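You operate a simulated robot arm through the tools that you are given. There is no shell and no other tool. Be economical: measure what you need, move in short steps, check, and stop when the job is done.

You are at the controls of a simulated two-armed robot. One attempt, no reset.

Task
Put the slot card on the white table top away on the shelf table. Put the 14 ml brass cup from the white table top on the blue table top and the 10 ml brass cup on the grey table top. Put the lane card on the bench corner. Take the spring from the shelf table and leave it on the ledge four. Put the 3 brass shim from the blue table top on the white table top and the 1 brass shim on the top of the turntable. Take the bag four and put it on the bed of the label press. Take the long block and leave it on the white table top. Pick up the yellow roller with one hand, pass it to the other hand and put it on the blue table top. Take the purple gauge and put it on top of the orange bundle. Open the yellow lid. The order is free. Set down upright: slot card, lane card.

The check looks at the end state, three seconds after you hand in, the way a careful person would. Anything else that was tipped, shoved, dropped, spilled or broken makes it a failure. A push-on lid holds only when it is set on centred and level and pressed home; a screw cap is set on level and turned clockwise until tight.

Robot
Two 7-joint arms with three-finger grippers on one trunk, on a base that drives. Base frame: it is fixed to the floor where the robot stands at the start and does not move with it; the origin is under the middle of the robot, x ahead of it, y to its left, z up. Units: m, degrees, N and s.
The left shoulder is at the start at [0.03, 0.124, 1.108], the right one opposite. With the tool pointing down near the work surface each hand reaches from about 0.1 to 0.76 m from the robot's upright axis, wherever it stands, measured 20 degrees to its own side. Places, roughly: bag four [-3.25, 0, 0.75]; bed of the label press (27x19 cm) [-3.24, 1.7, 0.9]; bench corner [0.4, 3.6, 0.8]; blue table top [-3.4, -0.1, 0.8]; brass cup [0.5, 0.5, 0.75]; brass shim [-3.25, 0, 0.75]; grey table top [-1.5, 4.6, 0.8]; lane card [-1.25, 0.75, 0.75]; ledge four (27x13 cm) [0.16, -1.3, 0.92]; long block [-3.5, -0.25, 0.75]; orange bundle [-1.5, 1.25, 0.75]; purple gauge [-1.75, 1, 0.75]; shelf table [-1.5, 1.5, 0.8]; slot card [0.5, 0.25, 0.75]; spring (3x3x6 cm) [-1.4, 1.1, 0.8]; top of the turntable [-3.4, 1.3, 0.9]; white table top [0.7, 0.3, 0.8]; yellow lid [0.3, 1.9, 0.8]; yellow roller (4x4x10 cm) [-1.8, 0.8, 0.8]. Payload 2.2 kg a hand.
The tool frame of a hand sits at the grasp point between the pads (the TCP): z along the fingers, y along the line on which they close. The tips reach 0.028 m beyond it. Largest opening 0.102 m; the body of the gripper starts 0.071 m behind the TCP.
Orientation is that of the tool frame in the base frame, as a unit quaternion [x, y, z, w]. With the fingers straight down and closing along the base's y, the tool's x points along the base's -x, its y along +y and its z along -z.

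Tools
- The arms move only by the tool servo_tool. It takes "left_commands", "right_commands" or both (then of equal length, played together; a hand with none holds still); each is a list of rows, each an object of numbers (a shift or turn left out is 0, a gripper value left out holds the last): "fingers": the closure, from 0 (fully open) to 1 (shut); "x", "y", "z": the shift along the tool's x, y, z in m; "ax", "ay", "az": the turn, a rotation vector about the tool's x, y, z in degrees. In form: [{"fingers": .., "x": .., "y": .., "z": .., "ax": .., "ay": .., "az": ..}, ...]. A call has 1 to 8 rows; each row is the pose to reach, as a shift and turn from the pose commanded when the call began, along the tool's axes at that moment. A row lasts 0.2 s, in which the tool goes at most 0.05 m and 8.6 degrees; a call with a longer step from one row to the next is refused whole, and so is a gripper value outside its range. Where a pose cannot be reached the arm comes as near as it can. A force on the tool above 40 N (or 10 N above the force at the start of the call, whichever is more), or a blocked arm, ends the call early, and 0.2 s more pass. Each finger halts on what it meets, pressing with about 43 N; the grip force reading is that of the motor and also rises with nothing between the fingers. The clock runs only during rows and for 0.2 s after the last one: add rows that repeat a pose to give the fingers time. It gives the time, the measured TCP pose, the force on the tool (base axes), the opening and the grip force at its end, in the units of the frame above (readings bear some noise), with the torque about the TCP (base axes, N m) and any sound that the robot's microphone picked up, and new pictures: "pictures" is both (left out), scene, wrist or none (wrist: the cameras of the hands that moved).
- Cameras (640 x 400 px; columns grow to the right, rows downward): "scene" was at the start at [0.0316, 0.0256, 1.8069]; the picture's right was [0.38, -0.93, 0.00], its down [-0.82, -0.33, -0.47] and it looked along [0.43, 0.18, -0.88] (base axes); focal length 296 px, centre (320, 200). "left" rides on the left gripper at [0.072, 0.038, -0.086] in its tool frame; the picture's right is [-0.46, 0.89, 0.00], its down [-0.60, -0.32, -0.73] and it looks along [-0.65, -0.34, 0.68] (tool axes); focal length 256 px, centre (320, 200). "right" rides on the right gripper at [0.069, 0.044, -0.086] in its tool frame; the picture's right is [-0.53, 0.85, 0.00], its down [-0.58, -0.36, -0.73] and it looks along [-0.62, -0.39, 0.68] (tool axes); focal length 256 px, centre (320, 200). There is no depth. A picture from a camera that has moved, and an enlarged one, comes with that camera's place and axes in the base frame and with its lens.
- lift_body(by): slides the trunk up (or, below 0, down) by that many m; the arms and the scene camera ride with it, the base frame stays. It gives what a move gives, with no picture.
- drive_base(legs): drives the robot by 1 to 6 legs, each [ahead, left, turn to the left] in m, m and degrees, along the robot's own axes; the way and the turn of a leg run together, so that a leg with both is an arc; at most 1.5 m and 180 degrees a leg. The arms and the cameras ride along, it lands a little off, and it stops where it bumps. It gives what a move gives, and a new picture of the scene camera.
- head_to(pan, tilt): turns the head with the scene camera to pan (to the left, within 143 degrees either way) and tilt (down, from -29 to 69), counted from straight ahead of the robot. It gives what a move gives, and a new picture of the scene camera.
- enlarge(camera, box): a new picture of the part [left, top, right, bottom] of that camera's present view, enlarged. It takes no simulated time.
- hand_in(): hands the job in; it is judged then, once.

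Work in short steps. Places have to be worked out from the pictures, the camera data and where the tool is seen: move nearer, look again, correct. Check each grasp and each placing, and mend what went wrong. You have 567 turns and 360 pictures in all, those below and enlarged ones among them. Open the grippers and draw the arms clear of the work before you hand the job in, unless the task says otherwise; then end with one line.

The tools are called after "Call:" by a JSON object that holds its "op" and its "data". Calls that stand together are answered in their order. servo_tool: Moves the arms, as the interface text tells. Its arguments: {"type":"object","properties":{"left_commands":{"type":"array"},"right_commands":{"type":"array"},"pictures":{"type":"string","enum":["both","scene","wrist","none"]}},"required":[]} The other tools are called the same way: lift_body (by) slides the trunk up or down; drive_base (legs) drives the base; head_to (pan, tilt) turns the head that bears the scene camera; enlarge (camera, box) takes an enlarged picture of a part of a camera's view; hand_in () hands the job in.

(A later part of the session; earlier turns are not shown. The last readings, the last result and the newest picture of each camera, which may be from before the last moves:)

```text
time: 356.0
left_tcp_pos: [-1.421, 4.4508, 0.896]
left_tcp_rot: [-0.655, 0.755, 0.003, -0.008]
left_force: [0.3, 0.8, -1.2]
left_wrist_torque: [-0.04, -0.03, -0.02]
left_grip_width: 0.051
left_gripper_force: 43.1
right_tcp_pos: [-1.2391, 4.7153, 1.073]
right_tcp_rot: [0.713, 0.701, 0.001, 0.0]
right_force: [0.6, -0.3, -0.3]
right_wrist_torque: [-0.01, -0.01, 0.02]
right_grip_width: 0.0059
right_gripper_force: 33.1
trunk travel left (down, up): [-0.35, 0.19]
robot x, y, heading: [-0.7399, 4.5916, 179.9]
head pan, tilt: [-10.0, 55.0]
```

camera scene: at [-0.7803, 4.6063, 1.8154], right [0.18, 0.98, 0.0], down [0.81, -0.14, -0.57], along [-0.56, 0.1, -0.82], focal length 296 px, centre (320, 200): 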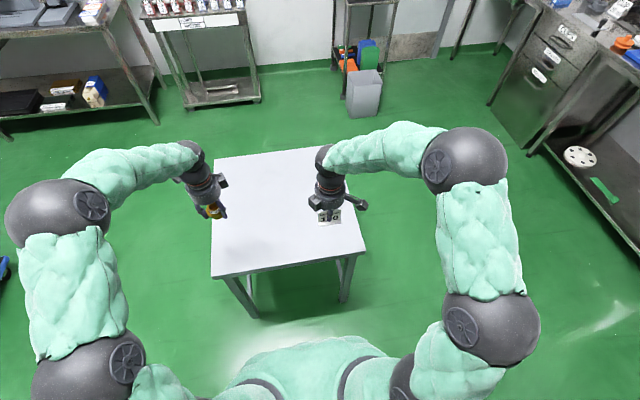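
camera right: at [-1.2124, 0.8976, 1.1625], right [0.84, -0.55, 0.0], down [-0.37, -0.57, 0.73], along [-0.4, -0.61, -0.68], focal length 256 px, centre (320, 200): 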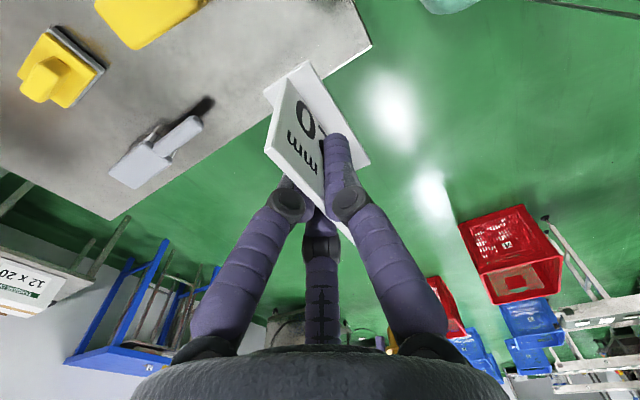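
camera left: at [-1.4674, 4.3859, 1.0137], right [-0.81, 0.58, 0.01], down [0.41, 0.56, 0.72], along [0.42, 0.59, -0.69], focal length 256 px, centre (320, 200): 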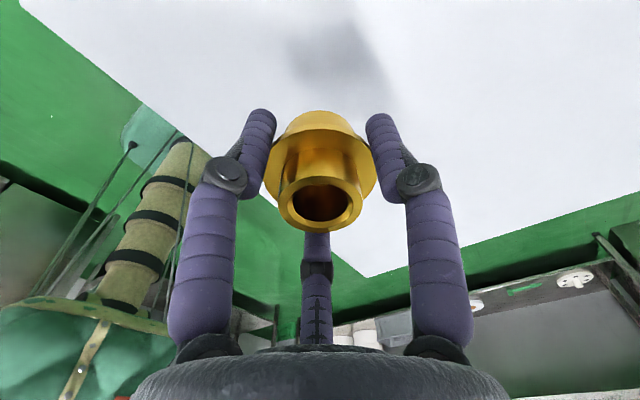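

Call:
{"op": "servo_tool", "data": {"left_commands": [{"z": 0.004}, {"z": 0.008}, {"z": 0.012}, {"z": 0.016}, {"z": 0.02}, {"z": 0.024}, {"z": 0.024}], "pictures": "none"}}

Call:
{"op": "servo_tool", "data": {"left_commands": [{"z": 0.004}, {"z": 0.008}, {"z": 0.012}, {"z": 0.016}, {"z": 0.02}, {"z": 0.024}, {"z": 0.024}], "pictures": "none"}}

```text
time: 357.6
left_tcp_pos: [-1.4215, 4.4492, 0.872]
left_tcp_rot: [-0.656, 0.755, 0.004, -0.008]
left_force: [0.4, 0.3, -0.6]
left_wrist_torque: [-0.03, -0.02, -0.01]
left_grip_width: 0.051
left_gripper_force: 43.4
right_tcp_pos: [-1.2404, 4.7146, 1.0744]
right_tcp_rot: [0.713, 0.701, 0.001, 0.001]
right_force: [0.5, -0.1, 0.6]
right_wrist_torque: [-0.04, 0.03, -0.02]
right_grip_width: 0.0056
right_gripper_force: 33.6
trunk travel left (down, up): [-0.35, 0.19]
robot x, y, heading: [-0.7376, 4.5912, 179.8]
head pan, tilt: [-10.0, 55.0]
```

```text
time: 359.2
left_tcp_pos: [-1.4225, 4.4497, 0.8483]
left_tcp_rot: [-0.656, 0.755, 0.005, -0.008]
left_force: [-0.5, 0.6, -1.7]
left_wrist_torque: [0.03, -0.02, -0.03]
left_grip_width: 0.0511
left_gripper_force: 42.4
right_tcp_pos: [-1.2413, 4.714, 1.0731]
right_tcp_rot: [0.713, 0.701, 0.001, 0.001]
right_force: [0.5, 0.2, 0.2]
right_wrist_torque: [-0.03, 0.0, 0.0]
right_grip_width: 0.0059
right_gripper_force: 33.2
trunk travel left (down, up): [-0.35, 0.19]
robot x, y, heading: [-0.7404, 4.595, 179.9]
head pan, tilt: [-10.0, 55.0]
```

Call:
{"op": "servo_tool", "data": {"left_commands": [{"z": 0.004}, {"z": 0.008}, {"z": 0.012}, {"z": 0.015}, {"z": 0.015}], "pictures": "none"}}

Call:
{"op": "servo_tool", "data": {"left_commands": [{"z": 0.003}, {"z": 0.006}, {"z": 0.006}], "pictures": "wrist"}}

```text
time: 360.4
left_tcp_pos: [-1.4226, 4.4505, 0.8339]
left_tcp_rot: [-0.656, 0.755, 0.004, -0.008]
left_force: [-0.3, 0.6, -1.0]
left_wrist_torque: [-0.02, -0.04, -0.01]
left_grip_width: 0.0511
left_gripper_force: 43.4
right_tcp_pos: [-1.2395, 4.7134, 1.0743]
right_tcp_rot: [0.713, 0.701, 0.001, 0.0]
right_force: [-0.4, 0.4, -0.6]
right_wrist_torque: [0.01, 0.0, 0.02]
right_grip_width: 0.0062
right_gripper_force: 32.9
trunk travel left (down, up): [-0.35, 0.19]
robot x, y, heading: [-0.738, 4.5919, 179.7]
head pan, tilt: [-10.0, 55.0]
```

```text
time: 361.2
left_tcp_pos: [-1.4202, 4.4491, 0.8271]
left_tcp_rot: [-0.656, 0.755, 0.003, -0.008]
left_force: [-0.2, -0.4, -1.3]
left_wrist_torque: [-0.03, 0.01, -0.03]
left_grip_width: 0.0511
left_gripper_force: 43.0
right_tcp_pos: [-1.2403, 4.7139, 1.0747]
right_tcp_rot: [0.713, 0.701, 0.001, 0.001]
right_force: [0.3, 0.3, 0.0]
right_wrist_torque: [0.03, 0.03, 0.02]
right_grip_width: 0.006
right_gripper_force: 33.8
trunk travel left (down, up): [-0.35, 0.19]
robot x, y, heading: [-0.7363, 4.5908, 179.8]
head pan, tilt: [-10.0, 55.0]
camera left: at [-1.4674, 4.3844, 0.9151], right [-0.81, 0.58, 0.01], down [0.41, 0.56, 0.72], along [0.42, 0.59, -0.69], focal length 256 px, centre (320, 200)
```

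left: 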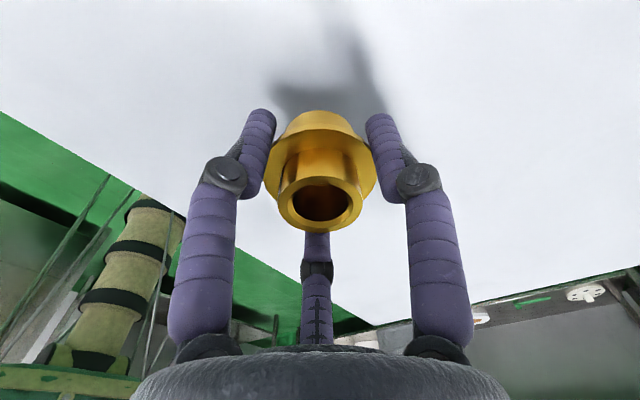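

The table is lower still; keep stepping.

Call:
{"op": "servo_tool", "data": {"left_commands": [{"z": 0.004}, {"z": 0.008}, {"z": 0.012}, {"z": 0.016}, {"z": 0.016}], "pictures": "none"}}

Call:
{"op": "servo_tool", "data": {"left_commands": [{"z": 0.004}, {"z": 0.008}, {"z": 0.012}, {"z": 0.012}], "pictures": "none"}}

Call:
{"op": "servo_tool", "data": {"left_commands": [{"z": 0.004}, {"z": 0.008}, {"z": 0.012}, {"z": 0.012}], "pictures": "none"}}

```text
time: 362.4
left_tcp_pos: [-1.4211, 4.4494, 0.8104]
left_tcp_rot: [-0.655, 0.756, 0.003, -0.007]
left_force: [-0.1, 0.6, -1.0]
left_wrist_torque: [-0.04, 0.02, 0.01]
left_grip_width: 0.0514
left_gripper_force: 42.8
right_tcp_pos: [-1.2403, 4.7137, 1.0737]
right_tcp_rot: [0.714, 0.701, 0.0, 0.0]
right_force: [0.4, -1.1, -1.0]
right_wrist_torque: [0.01, -0.02, 0.0]
right_grip_width: 0.0063
right_gripper_force: 33.5
trunk travel left (down, up): [-0.35, 0.19]
robot x, y, heading: [-0.7415, 4.5956, 179.9]
head pan, tilt: [-10.0, 55.0]
```

```text
time: 363.4
left_tcp_pos: [-1.422, 4.4505, 0.7977]
left_tcp_rot: [-0.656, 0.755, 0.003, -0.008]
left_force: [0.2, -0.1, -0.9]
left_wrist_torque: [-0.04, 0.0, -0.02]
left_grip_width: 0.0511
left_gripper_force: 42.6
right_tcp_pos: [-1.2405, 4.7146, 1.0741]
right_tcp_rot: [0.713, 0.701, 0.001, 0.001]
right_force: [0.0, -0.3, -1.0]
right_wrist_torque: [0.04, 0.04, 0.01]
right_grip_width: 0.0062
right_gripper_force: 33.2
trunk travel left (down, up): [-0.35, 0.19]
robot x, y, heading: [-0.7394, 4.5964, 180.1]
head pan, tilt: [-10.0, 55.0]
```

```text
time: 364.4
left_tcp_pos: [-1.4222, 4.4493, 0.788]
left_tcp_rot: [-0.656, 0.754, 0.004, -0.007]
left_force: [-0.1, -0.9, -2.0]
left_wrist_torque: [0.0, -0.02, 0.0]
left_grip_width: 0.0511
left_gripper_force: 43.5
right_tcp_pos: [-1.2404, 4.7158, 1.0738]
right_tcp_rot: [0.713, 0.701, 0.0, 0.001]
right_force: [1.1, -0.5, 0.0]
right_wrist_torque: [0.02, 0.02, -0.01]
right_grip_width: 0.0059
right_gripper_force: 33.3
trunk travel left (down, up): [-0.35, 0.19]
robot x, y, heading: [-0.7397, 4.5924, 179.8]
head pan, tilt: [-10.0, 55.0]
```

Call:
{"op": "servo_tool", "data": {"left_commands": [{"z": 0.004}, {"z": 0.008}, {"z": 0.012}, {"z": 0.012}], "pictures": "wrist"}}

Call:
{"op": "servo_tool", "data": {"left_commands": [{"z": 0.004}, {"z": 0.008}, {"z": 0.008}], "pictures": "none"}}

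```text
time: 365.4
left_tcp_pos: [-1.423, 4.449, 0.7783]
left_tcp_rot: [-0.656, 0.755, 0.006, -0.012]
left_force: [-1.2, 4.0, 31.0]
left_wrist_torque: [0.1, 0.04, 0.0]
left_grip_width: 0.0505
left_gripper_force: 43.2
right_tcp_pos: [-1.238, 4.7167, 1.0763]
right_tcp_rot: [0.713, 0.701, 0.0, -0.001]
right_force: [-0.3, 0.1, -0.2]
right_wrist_torque: [0.0, -0.04, -0.02]
right_grip_width: 0.0059
right_gripper_force: 32.9
trunk travel left (down, up): [-0.35, 0.19]
robot x, y, heading: [-0.7379, 4.5879, 179.9]
head pan, tilt: [-10.0, 55.0]
camera left: at [-1.4696, 4.3847, 0.8665], right [-0.81, 0.58, 0.02], down [0.42, 0.56, 0.72], along [0.41, 0.59, -0.7], focal length 256 px, centre (320, 200)
```

left: 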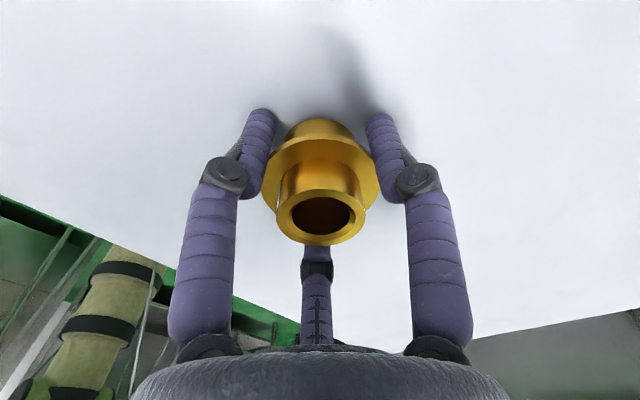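

```text
time: 365.8
left_tcp_pos: [-1.4276, 4.4489, 0.7757]
left_tcp_rot: [-0.656, 0.754, 0.008, -0.012]
left_force: [4.9, 1.2, 13.5]
left_wrist_torque: [-0.01, -0.17, -0.01]
left_grip_width: 0.0508
left_gripper_force: 43.2
right_tcp_pos: [-1.2402, 4.7152, 1.0733]
right_tcp_rot: [0.713, 0.701, 0.001, 0.001]
right_force: [-0.8, 0.4, 0.2]
right_wrist_torque: [0.05, -0.05, 0.01]
right_grip_width: 0.006
right_gripper_force: 33.1
trunk travel left (down, up): [-0.35, 0.19]
robot x, y, heading: [-0.7401, 4.5917, 179.7]
head pan, tilt: [-10.0, 55.0]
stopped in row 1 (left hand): the force on the tool passed its limit at 43 N (the readings are from after the stop); the commanded pose is now the measured one
```

Contact (grey table is ≈ 0.735 high). Release and rise.

Call:
{"op": "servo_tool", "data": {"left_commands": [{"z": -0.002, "fingers": 0.45}, {"z": -0.002, "fingers": 0.35}, {"z": -0.002, "fingers": 0.2}, {"z": -0.002, "fingers": 0.2}, {"z": -0.05}, {"z": -0.1}, {"z": -0.15}, {"z": -0.2}], "pictures": "wrist"}}

```text
time: 367.6
left_tcp_pos: [-1.4184, 4.4503, 0.9752]
left_tcp_rot: [-0.656, 0.754, 0.006, -0.01]
left_force: [1.0, 0.4, 0.1]
left_wrist_torque: [-0.05, 0.04, 0.02]
left_grip_width: 0.0816
left_gripper_force: 0.1
right_tcp_pos: [-1.2403, 4.7155, 1.074]
right_tcp_rot: [0.714, 0.701, 0.0, 0.0]
right_force: [0.9, 1.0, -0.1]
right_wrist_torque: [0.03, 0.03, -0.03]
right_grip_width: 0.0059
right_gripper_force: 33.6
trunk travel left (down, up): [-0.35, 0.19]
robot x, y, heading: [-0.7358, 4.5876, 179.9]
head pan, tilt: [-10.0, 55.0]
camera left: at [-1.464, 4.3858, 1.0634], right [-0.81, 0.58, 0.01], down [0.41, 0.56, 0.72], along [0.41, 0.59, -0.69], focal length 256 px, centre (320, 200)
```

left: 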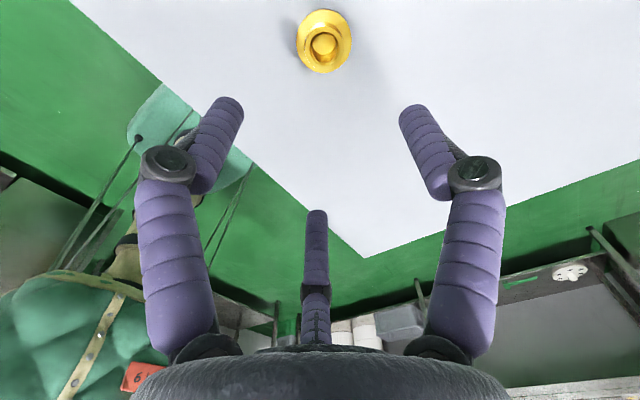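

Cup placed upright. Raise/retract the left hand, back off, go south to y≈3.6 and turn to face the bench corner.

Call:
{"op": "servo_tool", "data": {"left_commands": [{"z": -0.04}, {"z": -0.08}, {"z": -0.1, "y": -0.04}, {"z": -0.1, "y": -0.08}, {"z": -0.1, "y": -0.12}, {"z": -0.1, "y": -0.16}, {"z": -0.1, "y": -0.2}], "pictures": "none"}}

Call:
{"op": "drive_base", "data": {"legs": [[-0.2, 0, 0], [0, 0.98, 0], [0, 0, 90], [0, 0, 90]]}}

```text
time: 369.2
left_tcp_pos: [-1.22, 4.4247, 1.0733]
left_tcp_rot: [-0.656, 0.755, 0.007, -0.01]
left_force: [-0.1, -1.1, -0.2]
left_wrist_torque: [0.01, 0.06, -0.04]
left_grip_width: 0.0816
left_gripper_force: 0.0
right_tcp_pos: [-1.2396, 4.7148, 1.0748]
right_tcp_rot: [0.714, 0.701, -0.001, 0.001]
right_force: [1.5, -0.4, 0.5]
right_wrist_torque: [0.0, 0.02, -0.03]
right_grip_width: 0.006
right_gripper_force: 33.4
trunk travel left (down, up): [-0.35, 0.19]
robot x, y, heading: [-0.7404, 4.5918, 179.6]
head pan, tilt: [-10.0, 55.0]
```

```text
time: 383.3
left_tcp_pos: [-0.0756, 3.7768, 1.0724]
left_tcp_rot: [0.743, 0.669, 0.01, 0.006]
left_force: [0.1, 0.5, 0.5]
left_wrist_torque: [0.01, 0.01, 0.01]
left_grip_width: 0.0816
left_gripper_force: 0.1
right_tcp_pos: [-0.0462, 3.4859, 1.0734]
right_tcp_rot: [0.713, -0.702, 0.001, 0.0]
right_force: [0.5, -0.6, 0.0]
right_wrist_torque: [-0.01, -0.02, 0.03]
right_grip_width: 0.006
right_gripper_force: 32.8
trunk travel left (down, up): [-0.35, 0.19]
robot x, y, heading: [-0.5495, 3.5956, 1.7]
head pan, tilt: [-10.0, 55.0]
camera scene: at [-0.5082, 3.5829, 1.8154], right [-0.14, -0.99, 0.0], down [-0.81, 0.12, -0.57], along [0.57, -0.08, -0.82], focal length 296 px, centre (320, 200)
```

scene: 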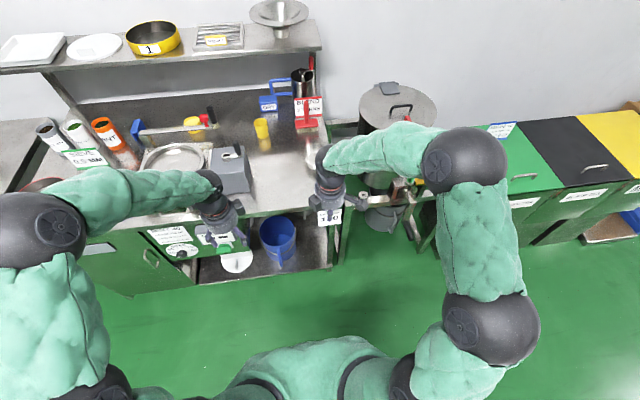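

Call:
{"op": "enlarge", "data": {"camera": "scene", "box": [120, 50, 380, 260]}}

```text
1.90 times, centred on (250, 155) of scene
camera zoom: at [-0.5082, 3.5829, 1.8154], right [-0.14, -0.99, 0.0], down [-0.81, 0.12, -0.57], along [0.57, -0.08, -0.82], focal length 564 px, centre (453, 286)
```

zoom: 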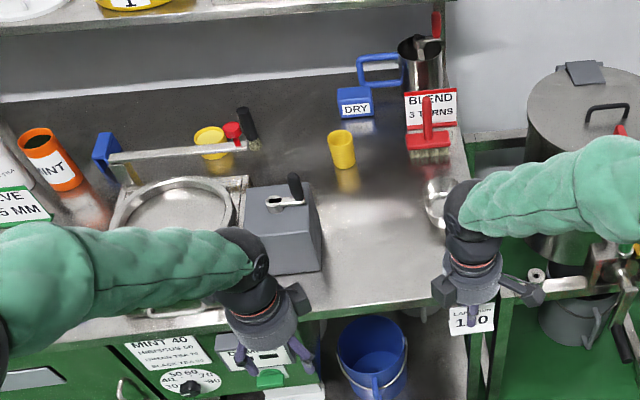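

The free corner patch is around (0.33–0.4, 3.62). Pull the left hand back and drive closer.

Call:
{"op": "servo_tool", "data": {"left_commands": [{"y": -0.04, "z": -0.02}, {"y": -0.08, "z": -0.04}, {"y": -0.12, "z": -0.05}, {"y": -0.16, "z": -0.05}], "pictures": "none"}}

Call:
{"op": "drive_base", "data": {"legs": [[0.3, 0.1, -1.7]]}}

Call:
{"op": "enlarge", "data": {"camera": "right", "box": [0, 0, 640, 400]}}

```text
time: 384.3
left_tcp_pos: [-0.2347, 3.7932, 1.1185]
left_tcp_rot: [0.743, 0.669, 0.011, 0.006]
left_force: [-1.5, 0.0, 0.2]
left_wrist_torque: [-0.02, -0.06, -0.01]
left_grip_width: 0.0815
left_gripper_force: 0.1
right_tcp_pos: [-0.0474, 3.487, 1.0739]
right_tcp_rot: [0.712, -0.702, 0.0, 0.0]
right_force: [0.1, -0.9, 0.2]
right_wrist_torque: [0.05, -0.01, 0.02]
right_grip_width: 0.006
right_gripper_force: 33.3
trunk travel left (down, up): [-0.35, 0.19]
robot x, y, heading: [-0.5541, 3.5944, 1.7]
head pan, tilt: [-10.0, 55.0]
```

```text
time: 386.4
left_tcp_pos: [0.0769, 3.8853, 1.1196]
left_tcp_rot: [0.756, 0.654, 0.01, 0.006]
left_force: [0.4, -0.5, -0.3]
left_wrist_torque: [0.0, 0.02, -0.02]
left_grip_width: 0.082
left_gripper_force: 0.0
right_tcp_pos: [0.2517, 3.5726, 1.0731]
right_tcp_rot: [-0.7, 0.714, 0.0, -0.001]
right_force: [0.1, 0.2, -0.2]
right_wrist_torque: [0.0, 0.02, 0.02]
right_grip_width: 0.0057
right_gripper_force: 33.7
trunk travel left (down, up): [-0.35, 0.19]
robot x, y, heading: [-0.2479, 3.6966, -0.6]
head pan, tilt: [-10.0, 55.0]
camera scene: at [-0.2041, 3.6855, 1.8154], right [-0.18, -0.98, 0.0], down [-0.81, 0.15, -0.57], along [0.56, -0.1, -0.82], focal length 296 px, centre (320, 200)
```

scene: 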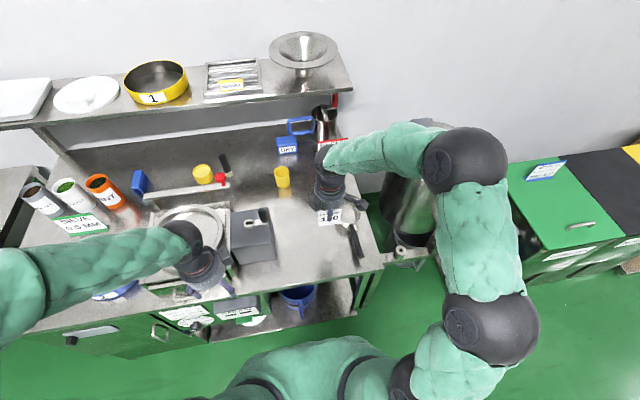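

```text
1.00 times, centred on (320, 200) of right (not enlarged: the box is as wide or as high as the picture)
camera zoom: at [0.2076, 3.504, 1.1618], right [-0.83, 0.55, 0.0], down [0.38, 0.57, 0.73], along [0.4, 0.61, -0.68], focal length 256 px, centre (320, 200)
```

zoom: 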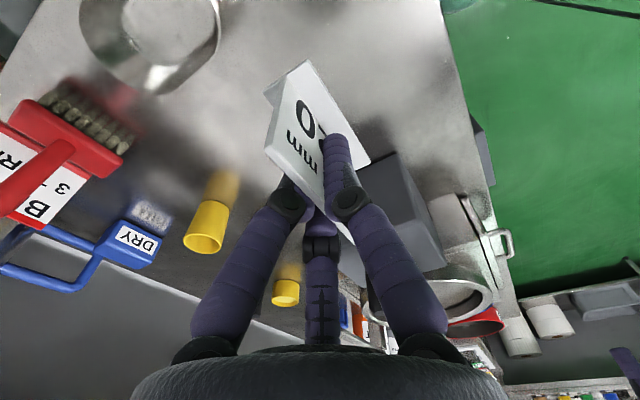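

Call:
{"op": "enlarge", "data": {"camera": "scene", "box": [220, 130, 400, 290]}}

```text
2.50 times, centred on (310, 210) of scene
camera zoom: at [-0.2041, 3.6855, 1.8154], right [-0.18, -0.98, 0.0], down [-0.81, 0.15, -0.57], along [0.56, -0.1, -0.82], focal length 741 px, centre (345, 175)
```

zoom: 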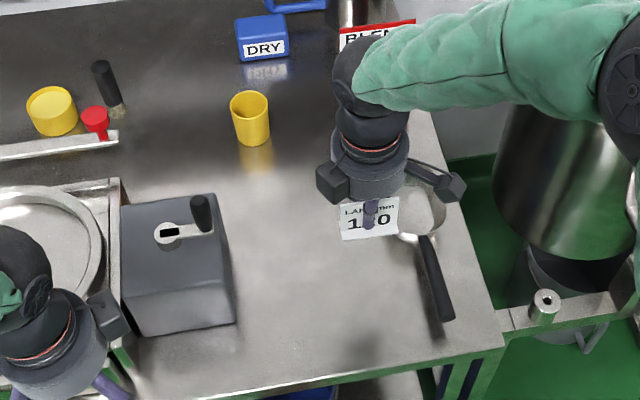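

Free patch between the grey grinder and the scoop is centred near (0.32, 3.635). Move there and start down.

Call:
{"op": "servo_tool", "data": {"right_commands": [{"x": -0.03, "y": -0.034}, {"x": -0.064, "y": -0.068}, {"x": -0.064, "y": -0.068, "z": 0.04}, {"x": -0.064, "y": -0.068, "z": 0.08}, {"x": -0.064, "y": -0.068, "z": 0.12}], "pictures": "none"}}

Call:
{"op": "enlarge", "data": {"camera": "scene", "box": [220, 130, 400, 290]}}

Call:
{"op": "servo_tool", "data": {"right_commands": [{"z": 0.006}, {"z": 0.012}, {"z": 0.018}, {"z": 0.024}, {"z": 0.024}], "pictures": "none"}}

```text
time: 387.6
left_tcp_pos: [0.0783, 3.8852, 1.1183]
left_tcp_rot: [0.757, 0.654, 0.011, 0.007]
left_force: [-0.7, -0.1, 0.0]
left_wrist_torque: [0.01, -0.01, 0.02]
left_grip_width: 0.0814
left_gripper_force: 0.1
right_tcp_pos: [0.3211, 3.6306, 0.9523]
right_tcp_rot: [-0.699, 0.715, 0.0, 0.0]
right_force: [0.2, -0.3, -0.5]
right_wrist_torque: [0.01, 0.02, 0.01]
right_grip_width: 0.0059
right_gripper_force: 33.3
trunk travel left (down, up): [-0.35, 0.19]
robot x, y, heading: [-0.2481, 3.6973, -0.5]
head pan, tilt: [-10.0, 55.0]
```

```text
2.50 times, centred on (310, 210) of scene
camera zoom: at [-0.2043, 3.6848, 1.8154], right [-0.18, -0.98, 0.0], down [-0.81, 0.15, -0.57], along [0.56, -0.1, -0.82], focal length 741 px, centre (345, 175)
```

zoom: 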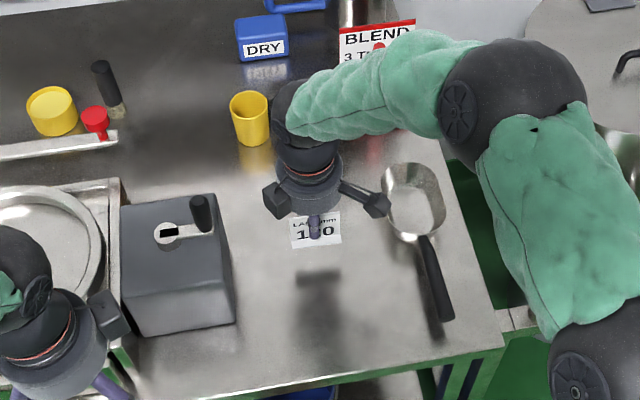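

```text
time: 388.8
left_tcp_pos: [0.0773, 3.8845, 1.1185]
left_tcp_rot: [0.756, 0.654, 0.011, 0.006]
left_force: [0.5, -0.3, -0.4]
left_wrist_torque: [0.02, 0.0, -0.01]
left_grip_width: 0.0817
left_gripper_force: 0.0
right_tcp_pos: [0.3223, 3.6349, 0.9309]
right_tcp_rot: [-0.7, 0.714, 0.001, -0.001]
right_force: [-0.7, 0.3, -1.0]
right_wrist_torque: [-0.02, -0.03, 0.0]
right_grip_width: 0.0058
right_gripper_force: 32.9
trunk travel left (down, up): [-0.35, 0.19]
robot x, y, heading: [-0.2496, 3.6903, -0.5]
head pan, tilt: [-10.0, 55.0]
```

The reflection suggests the bench is near 0.87, so contact is close. Small steps.

Call:
{"op": "servo_tool", "data": {"right_commands": [{"z": 0.003}, {"z": 0.006}, {"z": 0.006}], "pictures": "none"}}

Call:
{"op": "servo_tool", "data": {"right_commands": [{"z": 0.003}, {"z": 0.006}, {"z": 0.006}], "pictures": "none"}}

Call:
{"op": "enlarge", "data": {"camera": "scene", "box": [260, 190, 360, 260]}}

```text
time: 389.6
left_tcp_pos: [0.0782, 3.8838, 1.1189]
left_tcp_rot: [0.756, 0.654, 0.01, 0.006]
left_force: [-0.5, 0.1, 0.1]
left_wrist_torque: [0.0, 0.0, 0.04]
left_grip_width: 0.0815
left_gripper_force: 0.0
right_tcp_pos: [0.3218, 3.636, 0.9235]
right_tcp_rot: [-0.699, 0.715, 0.0, -0.002]
right_force: [0.0, 0.8, -0.4]
right_wrist_torque: [0.0, 0.0, 0.03]
right_grip_width: 0.0062
right_gripper_force: 34.1
trunk travel left (down, up): [-0.35, 0.19]
robot x, y, heading: [-0.2484, 3.6998, -0.5]
head pan, tilt: [-10.0, 55.0]
```

```text
time: 390.4
left_tcp_pos: [0.0779, 3.8854, 1.1196]
left_tcp_rot: [0.757, 0.654, 0.011, 0.006]
left_force: [0.2, 0.9, -0.2]
left_wrist_torque: [-0.03, 0.01, 0.03]
left_grip_width: 0.0816
left_gripper_force: 0.0
right_tcp_pos: [0.3219, 3.6345, 0.918]
right_tcp_rot: [-0.7, 0.714, 0.001, 0.0]
right_force: [0.3, -0.7, 0.2]
right_wrist_torque: [0.02, 0.0, -0.02]
right_grip_width: 0.006
right_gripper_force: 34.0
trunk travel left (down, up): [-0.35, 0.19]
robot x, y, heading: [-0.252, 3.6973, -0.3]
head pan, tilt: [-10.0, 55.0]
```

```text
5.71 times, centred on (310, 225) of scene
camera zoom: at [-0.2052, 3.6852, 1.8154], right [-0.18, -0.98, 0.0], down [-0.81, 0.15, -0.57], along [0.56, -0.1, -0.82], focal length 1693 px, centre (377, 57)
```

zoom: 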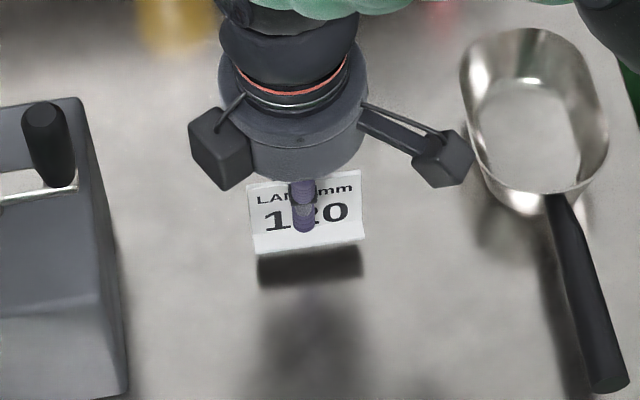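

Call:
{"op": "servo_tool", "data": {"right_commands": [{"z": 0.003}, {"z": 0.006}, {"z": 0.006}], "pictures": "none"}}

Call:
{"op": "servo_tool", "data": {"right_commands": [{"z": 0.002}, {"z": 0.004}, {"z": 0.004}], "pictures": "none"}}

Call:
{"op": "servo_tool", "data": {"right_commands": [{"z": 0.002}, {"z": 0.004}, {"z": 0.004}], "pictures": "none"}}

```text
time: 391.2
left_tcp_pos: [0.0781, 3.8837, 1.1195]
left_tcp_rot: [0.757, 0.654, 0.009, 0.007]
left_force: [0.2, -0.1, 0.6]
left_wrist_torque: [0.03, -0.02, 0.03]
left_grip_width: 0.0817
left_gripper_force: 0.1
right_tcp_pos: [0.322, 3.6341, 0.9123]
right_tcp_rot: [-0.7, 0.714, 0.001, 0.0]
right_force: [0.0, -0.9, -0.3]
right_wrist_torque: [-0.01, 0.01, 0.02]
right_grip_width: 0.0061
right_gripper_force: 33.1
trunk travel left (down, up): [-0.35, 0.19]
robot x, y, heading: [-0.2492, 3.6955, -0.6]
head pan, tilt: [-10.0, 55.0]
```

```text
time: 392.0
left_tcp_pos: [0.0767, 3.885, 1.1194]
left_tcp_rot: [0.756, 0.654, 0.01, 0.007]
left_force: [-0.9, 0.8, -0.2]
left_wrist_torque: [0.0, 0.01, -0.03]
left_grip_width: 0.0818
left_gripper_force: 0.1
right_tcp_pos: [0.3208, 3.6345, 0.9072]
right_tcp_rot: [-0.7, 0.714, 0.002, -0.001]
right_force: [-0.1, -0.9, 0.0]
right_wrist_torque: [-0.05, 0.02, 0.0]
right_grip_width: 0.006
right_gripper_force: 32.7
trunk travel left (down, up): [-0.35, 0.19]
robot x, y, heading: [-0.2459, 3.6944, -0.1]
head pan, tilt: [-10.0, 55.0]
```

```text
time: 392.8
left_tcp_pos: [0.0774, 3.8846, 1.1203]
left_tcp_rot: [0.757, 0.653, 0.01, 0.007]
left_force: [0.9, -0.2, -0.4]
left_wrist_torque: [-0.02, -0.01, 0.01]
left_grip_width: 0.0816
left_gripper_force: 0.2
right_tcp_pos: [0.3221, 3.635, 0.9049]
right_tcp_rot: [-0.699, 0.715, 0.001, -0.001]
right_force: [-0.5, 0.6, 0.5]
right_wrist_torque: [-0.03, 0.0, 0.01]
right_grip_width: 0.006
right_gripper_force: 33.0
trunk travel left (down, up): [-0.35, 0.19]
robot x, y, heading: [-0.2474, 3.6967, -0.7]
head pan, tilt: [-10.0, 55.0]
```

Call:
{"op": "servo_tool", "data": {"right_commands": [{"z": 0.003}, {"z": 0.006}, {"z": 0.006}], "pictures": "none"}}

Call:
{"op": "servo_tool", "data": {"right_commands": [{"z": 0.002}, {"z": 0.004}, {"z": 0.004}], "pictures": "none"}}

Call:
{"op": "enlarge", "data": {"camera": "scene", "box": [260, 190, 360, 260]}}

```text
time: 393.6
left_tcp_pos: [0.0782, 3.8845, 1.1186]
left_tcp_rot: [0.756, 0.654, 0.01, 0.006]
left_force: [0.5, -0.4, -0.1]
left_wrist_torque: [0.0, 0.01, -0.02]
left_grip_width: 0.0815
left_gripper_force: 0.0
right_tcp_pos: [0.3214, 3.6343, 0.898]
right_tcp_rot: [-0.7, 0.714, 0.0, 0.0]
right_force: [0.8, 0.2, -0.5]
right_wrist_torque: [0.01, 0.02, 0.0]
right_grip_width: 0.0059
right_gripper_force: 33.6
trunk travel left (down, up): [-0.35, 0.19]
robot x, y, heading: [-0.2492, 3.6962, -0.4]
head pan, tilt: [-10.0, 55.0]
```

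```text
time: 394.4
left_tcp_pos: [0.078, 3.8843, 1.12]
left_tcp_rot: [0.757, 0.654, 0.01, 0.007]
left_force: [-0.2, 0.4, -0.3]
left_wrist_torque: [0.01, -0.01, 0.01]
left_grip_width: 0.0817
left_gripper_force: 0.1
right_tcp_pos: [0.3214, 3.6344, 0.8932]
right_tcp_rot: [-0.7, 0.714, 0.001, 0.0]
right_force: [-0.2, -0.1, 0.6]
right_wrist_torque: [-0.03, -0.01, -0.03]
right_grip_width: 0.006
right_gripper_force: 33.8
trunk travel left (down, up): [-0.35, 0.19]
robot x, y, heading: [-0.2485, 3.6965, -0.3]
head pan, tilt: [-10.0, 55.0]
```

```text
5.71 times, centred on (310, 225) of scene
camera zoom: at [-0.2051, 3.6853, 1.8154], right [-0.18, -0.98, 0.0], down [-0.81, 0.15, -0.57], along [0.56, -0.1, -0.82], focal length 1693 px, centre (377, 57)
```

zoom: 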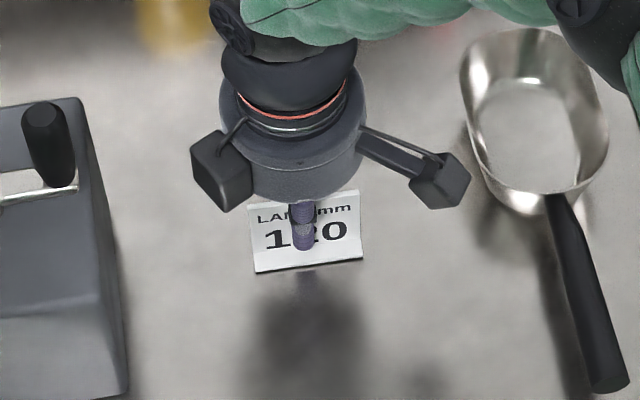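

Nearly there.

Call:
{"op": "servo_tool", "data": {"right_commands": [{"z": 0.002}, {"z": 0.004}, {"z": 0.004}], "pictures": "none"}}

Call:
{"op": "servo_tool", "data": {"right_commands": [{"z": 0.002}, {"z": 0.004}, {"z": 0.004}], "pictures": "none"}}

```text
time: 395.2
left_tcp_pos: [0.0764, 3.8842, 1.1195]
left_tcp_rot: [0.756, 0.654, 0.01, 0.005]
left_force: [-0.9, 0.2, -0.3]
left_wrist_torque: [-0.02, -0.01, 0.01]
left_grip_width: 0.0816
left_gripper_force: 0.1
right_tcp_pos: [0.3215, 3.6344, 0.891]
right_tcp_rot: [-0.699, 0.715, -0.002, 0.003]
right_force: [-0.8, -0.4, 14.3]
right_wrist_torque: [-0.02, 0.05, -0.02]
right_grip_width: 0.0059
right_gripper_force: 33.0
trunk travel left (down, up): [-0.35, 0.19]
robot x, y, heading: [-0.243, 3.696, -0.3]
head pan, tilt: [-10.0, 55.0]
```

```text
time: 396.0
left_tcp_pos: [0.0768, 3.8847, 1.1199]
left_tcp_rot: [0.756, 0.655, 0.011, 0.007]
left_force: [-0.1, 0.5, -0.9]
left_wrist_torque: [0.02, -0.01, -0.01]
left_grip_width: 0.0816
left_gripper_force: 0.1
right_tcp_pos: [0.3217, 3.6341, 0.888]
right_tcp_rot: [-0.699, 0.715, -0.002, 0.002]
right_force: [3.6, 0.5, 35.3]
right_wrist_torque: [0.02, 0.08, 0.0]
right_grip_width: 0.0059
right_gripper_force: 33.1
trunk travel left (down, up): [-0.35, 0.19]
robot x, y, heading: [-0.2513, 3.6993, -0.6]
head pan, tilt: [-10.0, 55.0]
```

Contact. Relax 2 mm, release, rise and verify.

Call:
{"op": "servo_tool", "data": {"right_commands": [{"z": -0.003}, {"z": -0.003, "fingers": 0.9}, {"z": -0.003, "fingers": 0.75}, {"z": -0.003, "fingers": 0.6}, {"z": -0.003, "fingers": 0.5}, {"z": -0.04}, {"z": -0.09}, {"z": -0.14}], "pictures": "none"}}

Call:
{"op": "enlarge", "data": {"camera": "scene", "box": [260, 190, 360, 260]}}

```text
time: 397.8
left_tcp_pos: [0.0769, 3.8843, 1.12]
left_tcp_rot: [0.755, 0.655, 0.012, 0.006]
left_force: [0.2, 0.1, 0.3]
left_wrist_torque: [0.0, -0.04, -0.01]
left_grip_width: 0.0815
left_gripper_force: 0.1
right_tcp_pos: [0.3181, 3.6312, 1.0268]
right_tcp_rot: [-0.701, 0.713, 0.0, 0.0]
right_force: [-0.4, -0.7, 0.0]
right_wrist_torque: [-0.04, -0.07, 0.02]
right_grip_width: 0.0509
right_gripper_force: 0.1
trunk travel left (down, up): [-0.35, 0.19]
robot x, y, heading: [-0.246, 3.6975, -0.4]
head pan, tilt: [-10.0, 55.0]
```

```text
5.71 times, centred on (310, 225) of scene
camera zoom: at [-0.2067, 3.6849, 1.8154], right [-0.18, -0.98, 0.0], down [-0.81, 0.15, -0.57], along [0.56, -0.1, -0.82], focal length 1693 px, centre (377, 57)
```

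zoom: 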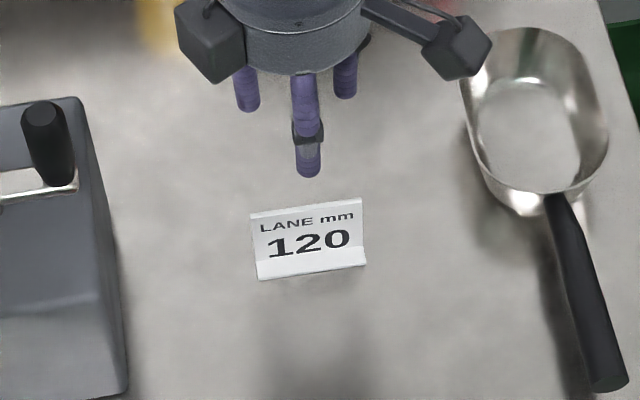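

Lane card stands upright. Next the yellow lid: retract the right hand, back up and drive south to the bins.

Call:
{"op": "servo_tool", "data": {"right_commands": [{"z": -0.04}, {"z": -0.08}, {"z": -0.08, "y": 0.04}, {"z": -0.08, "y": 0.08}, {"z": -0.08, "y": 0.12}, {"z": -0.08, "y": 0.16}], "pictures": "none"}}

Call:
{"op": "drive_base", "data": {"legs": [[-0.2, 0, 0], [0, -1.5, 0], [0, -0.25, 0]]}}

```text
time: 399.2
left_tcp_pos: [0.0763, 3.8852, 1.119]
left_tcp_rot: [0.756, 0.655, 0.01, 0.007]
left_force: [-0.3, 0.3, 0.3]
left_wrist_torque: [0.01, -0.02, -0.03]
left_grip_width: 0.0817
left_gripper_force: 0.1
right_tcp_pos: [0.1593, 3.6371, 1.1063]
right_tcp_rot: [-0.699, 0.715, 0.0, 0.0]
right_force: [-0.8, 0.1, -0.8]
right_wrist_torque: [-0.02, -0.03, 0.03]
right_grip_width: 0.0508
right_gripper_force: 0.1
trunk travel left (down, up): [-0.35, 0.19]
robot x, y, heading: [-0.2509, 3.6968, -0.3]
head pan, tilt: [-10.0, 55.0]
```

```text
time: 409.2
left_tcp_pos: [-0.1601, 2.1565, 1.1185]
left_tcp_rot: [0.763, 0.646, 0.011, 0.006]
left_force: [-0.6, -0.8, 0.1]
left_wrist_torque: [0.05, 0.0, 0.0]
left_grip_width: 0.0816
left_gripper_force: 0.1
right_tcp_pos: [-0.0822, 1.9088, 1.1046]
right_tcp_rot: [-0.692, 0.722, 0.0, -0.001]
right_force: [0.9, -0.4, 0.2]
right_wrist_torque: [-0.01, 0.02, 0.02]
right_grip_width: 0.0513
right_gripper_force: 0.0
trunk travel left (down, up): [-0.35, 0.19]
robot x, y, heading: [-0.4914, 1.9778, -1.8]
head pan, tilt: [-10.0, 55.0]
camera scene: at [-0.4468, 1.9631, 1.8154], right [-0.2, -0.98, 0.0], down [-0.8, 0.17, -0.57], along [0.56, -0.12, -0.82], focal length 296 px, centre (320, 200)
```

scene: 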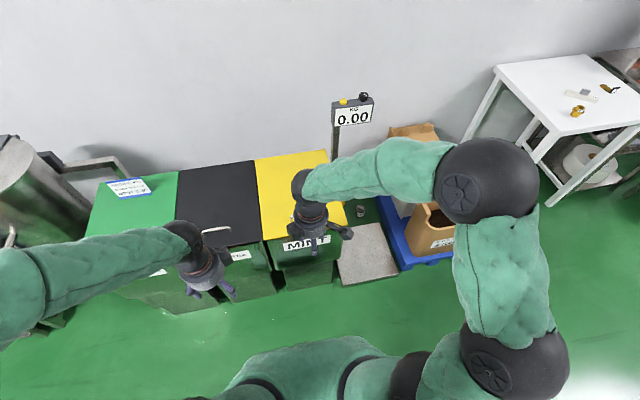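

Call:
{"op": "enlarge", "data": {"camera": "scene", "box": [160, 120, 400, 300]}}

Call:
{"op": "enlarge", "data": {"camera": "right", "box": [0, 0, 640, 400]}}

```text
2.22 times, centred on (280, 210) of scene
camera zoom: at [-0.4468, 1.9631, 1.8154], right [-0.2, -0.98, 0.0], down [-0.8, 0.17, -0.57], along [0.56, -0.12, -0.82], focal length 658 px, centre (409, 178)
```

zoom: 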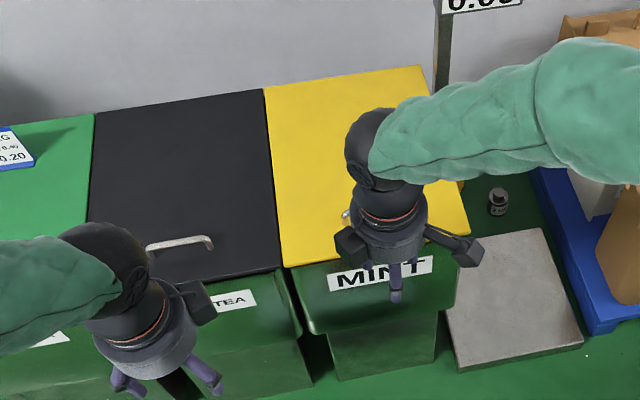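

```text
1.00 times, centred on (320, 200) of right (not enlarged: the box is as wide or as high as the picture)
camera zoom: at [-0.129, 1.8407, 1.1932], right [-0.82, 0.57, 0.0], down [0.39, 0.56, 0.73], along [0.42, 0.6, -0.68], focal length 256 px, centre (320, 200)
```

zoom: 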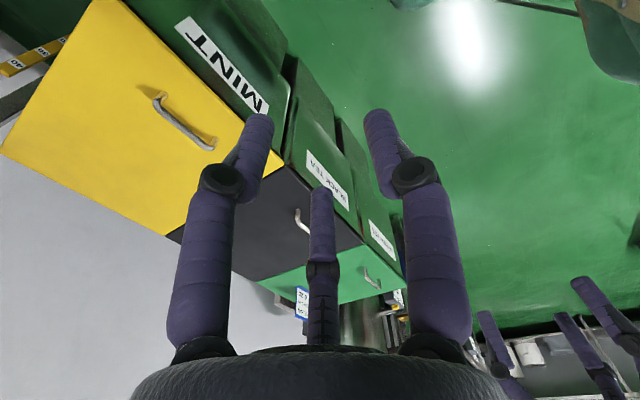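

The lid spans x 0.10–0.52, y 1.735–2.06, hinged at the wall side; the bar handle is along y at (0.16, 1.85–1.94), z ≈ 0.84. Drive closer and align the right hand over it.

Call:
{"op": "drive_base", "data": {"legs": [[0.18, 0.0, 1.8]]}}

Call:
{"op": "enlarge", "data": {"camera": "right", "box": [0, 0, 640, 400]}}

```text
time: 410.7
left_tcp_pos: [0.0152, 2.1659, 1.1189]
left_tcp_rot: [0.753, 0.658, 0.01, 0.006]
left_force: [-0.6, -0.4, 0.7]
left_wrist_torque: [-0.01, 0.03, 0.0]
left_grip_width: 0.0816
left_gripper_force: 0.0
right_tcp_pos: [0.1001, 1.9189, 1.105]
right_tcp_rot: [-0.703, 0.711, 0.001, -0.001]
right_force: [0.1, 0.2, 0.0]
right_wrist_torque: [-0.01, 0.04, -0.01]
right_grip_width: 0.0509
right_gripper_force: 0.1
trunk travel left (down, up): [-0.35, 0.19]
robot x, y, heading: [-0.3122, 1.9767, 0.1]
head pan, tilt: [-10.0, 55.0]
camera scene: at [-0.265, 1.963, 1.8154], right [-0.17, -0.98, 0.0], down [-0.81, 0.14, -0.57], along [0.56, -0.1, -0.82], focal length 296 px, centre (320, 200)
```

scene: 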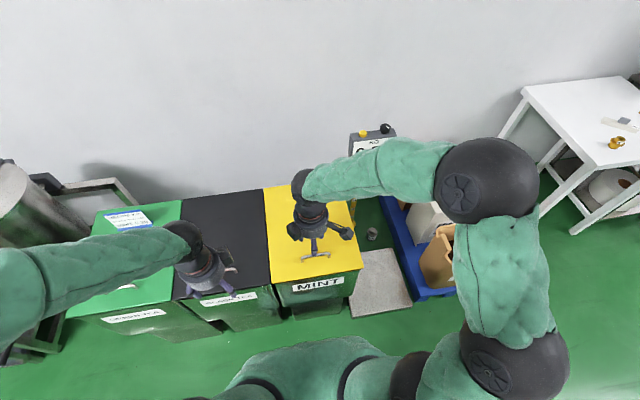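

```text
1.00 times, centred on (320, 200) of right (not enlarged: the box is as wide or as high as the picture)
camera zoom: at [0.0556, 1.8502, 1.1929], right [-0.84, 0.54, 0.0], down [0.37, 0.57, 0.73], along [0.4, 0.61, -0.68], focal length 256 px, centre (320, 200)
```

zoom: 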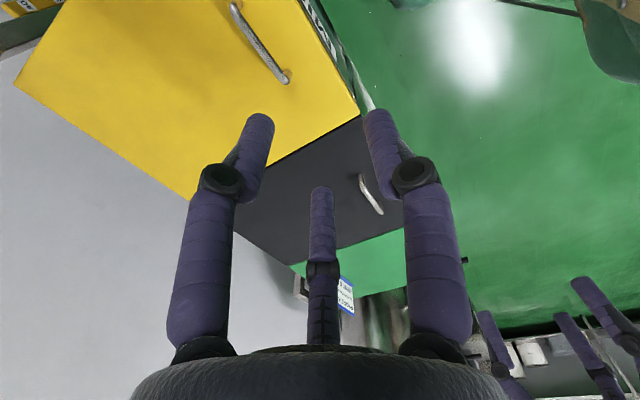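

Call:
{"op": "servo_tool", "data": {"right_commands": [{"x": 0.012, "y": -0.036}, {"x": 0.0235, "y": -0.0725}, {"x": 0.0235, "y": -0.0725, "z": 0.045}, {"x": 0.0235, "y": -0.0725, "z": 0.09}, {"x": 0.0235, "y": -0.0725, "z": 0.135}, {"x": 0.0235, "y": -0.0725, "z": 0.18}], "pictures": "wrist"}}

```text
time: 412.1
left_tcp_pos: [0.0148, 2.1645, 1.1178]
left_tcp_rot: [0.753, 0.658, 0.009, 0.006]
left_force: [0.3, 0.5, 0.0]
left_wrist_torque: [-0.01, 0.01, 0.02]
left_grip_width: 0.0817
left_gripper_force: 0.0
right_tcp_pos: [0.1706, 1.8921, 0.9255]
right_tcp_rot: [-0.703, 0.711, 0.0, 0.0]
right_force: [0.4, -0.8, -0.1]
right_wrist_torque: [0.03, 0.05, 0.0]
right_grip_width: 0.051
right_gripper_force: 0.1
trunk travel left (down, up): [-0.35, 0.19]
robot x, y, heading: [-0.3133, 1.9732, 0.4]
head pan, tilt: [-10.0, 55.0]
camera right: at [0.1266, 1.8235, 1.0141], right [-0.84, 0.54, 0.0], down [0.37, 0.57, 0.73], along [0.4, 0.61, -0.68], focal length 256 px, centre (320, 200)
```

right: 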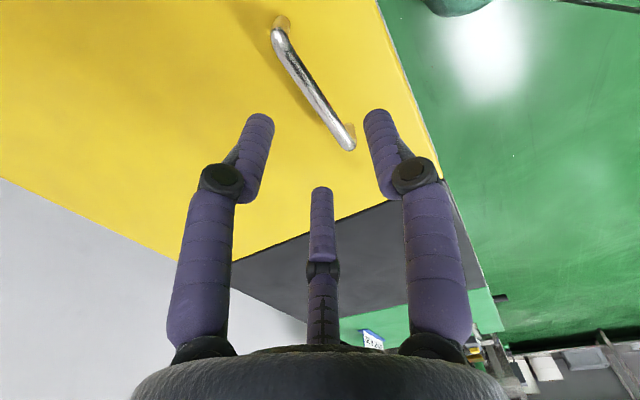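

The bar is centred between the fingers. Descend to 0.862 and close.

Call:
{"op": "servo_tool", "data": {"right_commands": [{"z": 0.03}, {"z": 0.055}, {"z": 0.064}, {"z": 0.064, "fingers": 0.7}, {"z": 0.064, "fingers": 0.85}, {"z": 0.064, "fingers": 1}, {"z": 0.064, "fingers": 1}], "pictures": "wrist"}}

```text
time: 413.7
left_tcp_pos: [0.0137, 2.1653, 1.1195]
left_tcp_rot: [0.753, 0.658, 0.01, 0.006]
left_force: [-0.6, -0.1, -1.2]
left_wrist_torque: [-0.03, 0.01, 0.03]
left_grip_width: 0.0818
left_gripper_force: 0.1
right_tcp_pos: [0.1707, 1.8938, 0.8604]
right_tcp_rot: [-0.703, 0.711, 0.0, -0.001]
right_force: [-0.4, -0.5, 4.2]
right_wrist_torque: [0.04, -0.02, -0.05]
right_grip_width: 0.0021
right_gripper_force: 31.8
trunk travel left (down, up): [-0.35, 0.19]
robot x, y, heading: [-0.3098, 1.975, 0.1]
head pan, tilt: [-10.0, 55.0]
camera right: at [0.1259, 1.8252, 0.9483], right [-0.84, 0.54, 0.0], down [0.37, 0.57, 0.73], along [0.4, 0.61, -0.68], focal length 256 px, centre (320, 200)
```

right: 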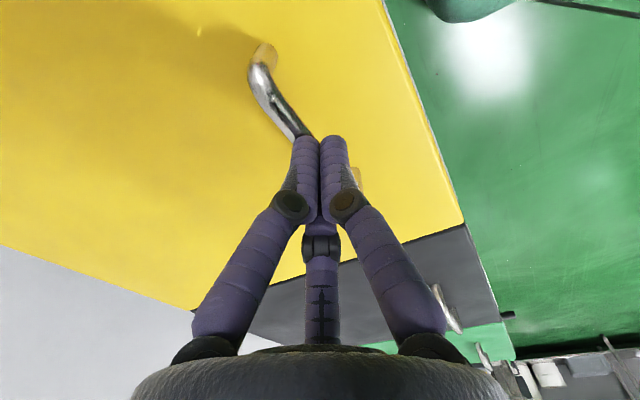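

Closed above the bar. Open, lower 2.4 cm and close again.

Call:
{"op": "servo_tool", "data": {"right_commands": [{"fingers": 0.7, "z": -0.005}, {"fingers": 0.6, "z": -0.005}, {"fingers": 0.6, "z": 0.008}, {"fingers": 0.6, "z": 0.016}, {"fingers": 0.6, "z": 0.024}, {"fingers": 0.6, "z": 0.024}], "pictures": "none"}}

Call:
{"op": "servo_tool", "data": {"right_commands": [{"fingers": 0.75}, {"fingers": 0.9}, {"fingers": 1}, {"fingers": 1}], "pictures": "wrist"}}

```text
time: 415.1
left_tcp_pos: [0.017, 2.1646, 1.1187]
left_tcp_rot: [0.753, 0.658, 0.01, 0.006]
left_force: [-0.3, 0.4, 0.3]
left_wrist_torque: [0.02, 0.02, 0.04]
left_grip_width: 0.0815
left_gripper_force: 0.0
right_tcp_pos: [0.1753, 1.8956, 0.8365]
right_tcp_rot: [-0.704, 0.711, 0.0, 0.001]
right_force: [24.0, 2.9, 0.6]
right_wrist_torque: [0.24, -0.19, 0.58]
right_grip_width: 0.0486
right_gripper_force: 5.1
trunk travel left (down, up): [-0.35, 0.19]
robot x, y, heading: [-0.3067, 1.9705, 0.3]
head pan, tilt: [-10.0, 55.0]
```

```text
time: 415.8
left_tcp_pos: [0.0141, 2.1654, 1.1198]
left_tcp_rot: [0.754, 0.657, 0.009, 0.006]
left_force: [-0.4, -0.4, 0.1]
left_wrist_torque: [-0.02, 0.0, 0.05]
left_grip_width: 0.0817
left_gripper_force: 0.0
right_tcp_pos: [0.1813, 1.8919, 0.8413]
right_tcp_rot: [-0.702, 0.712, -0.005, 0.006]
right_force: [7.3, -4.3, -4.9]
right_wrist_torque: [0.41, -0.02, 0.6]
right_grip_width: 0.0191
right_gripper_force: 43.2
trunk travel left (down, up): [-0.35, 0.19]
robot x, y, heading: [-0.3106, 1.9713, 0.1]
head pan, tilt: [-10.0, 55.0]
stopped in row 3 (right hand): the force on the tool passed its limit at 46 N (the readings are from after the stop); the commanded pose is now the measured one
camera right: at [0.1345, 1.8238, 0.9273], right [-0.84, 0.55, -0.01], down [0.36, 0.57, 0.74], along [0.41, 0.61, -0.68], focal length 256 px, centre (320, 200)
```

right: 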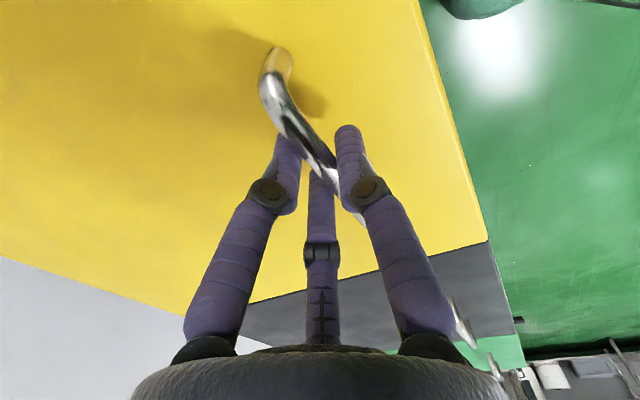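

The bar is gripped. Firm up, then lift the lid along its arc about the hinge at x ≈ 0.52.

Call:
{"op": "servo_tool", "data": {"right_commands": [{"fingers": 1}, {"fingers": 1}], "pictures": "none"}}

Call:
{"op": "servo_tool", "data": {"right_commands": [{"y": -0.005, "z": -0.029}, {"y": -0.0123, "z": -0.0582}, {"y": -0.0222, "z": -0.0863}, {"y": -0.0344, "z": -0.1135}], "pictures": "both"}}

```text
time: 416.4
left_tcp_pos: [0.0156, 2.1645, 1.1187]
left_tcp_rot: [0.753, 0.658, 0.01, 0.005]
left_force: [0.3, 0.2, 0.7]
left_wrist_torque: [0.03, -0.01, 0.02]
left_grip_width: 0.0816
left_gripper_force: 0.1
right_tcp_pos: [0.1806, 1.8924, 0.8399]
right_tcp_rot: [-0.702, 0.713, -0.004, 0.004]
right_force: [12.1, -5.1, -4.7]
right_wrist_torque: [-0.07, -0.19, 0.86]
right_grip_width: 0.019
right_gripper_force: 44.8
trunk travel left (down, up): [-0.35, 0.19]
robot x, y, heading: [-0.3105, 1.9771, -0.1]
head pan, tilt: [-10.0, 55.0]
```

```text
time: 417.4
left_tcp_pos: [0.0151, 2.165, 1.1192]
left_tcp_rot: [0.753, 0.658, 0.01, 0.006]
left_force: [-0.1, 0.9, 0.2]
left_wrist_torque: [0.02, -0.02, 0.05]
left_grip_width: 0.0817
left_gripper_force: 0.0
right_tcp_pos: [0.2138, 1.8933, 0.9535]
right_tcp_rot: [-0.701, 0.713, -0.002, 0.003]
right_force: [9.8, -3.6, -9.0]
right_wrist_torque: [0.06, -0.25, 0.7]
right_grip_width: 0.0191
right_gripper_force: 44.1
trunk travel left (down, up): [-0.35, 0.19]
robot x, y, heading: [-0.3088, 1.9757, 0.3]
head pan, tilt: [-10.0, 55.0]
camera scene: at [-0.2641, 1.9622, 1.8153], right [-0.17, -0.98, 0.0], down [-0.81, 0.14, -0.57], along [0.56, -0.1, -0.82], focal length 296 px, centre (320, 200)
camera right: at [0.168, 1.824, 1.0398], right [-0.84, 0.55, -0.01], down [0.37, 0.57, 0.73], along [0.41, 0.61, -0.68], focal length 256 px, centre (320, 200)
```

scene: 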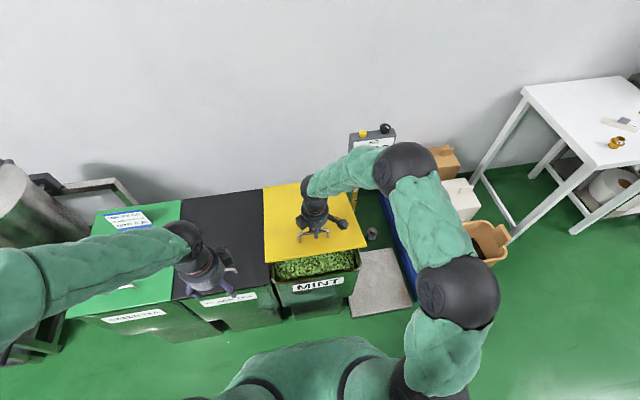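
right: 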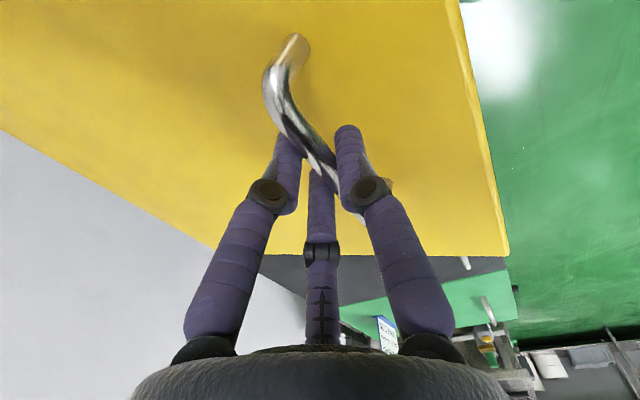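

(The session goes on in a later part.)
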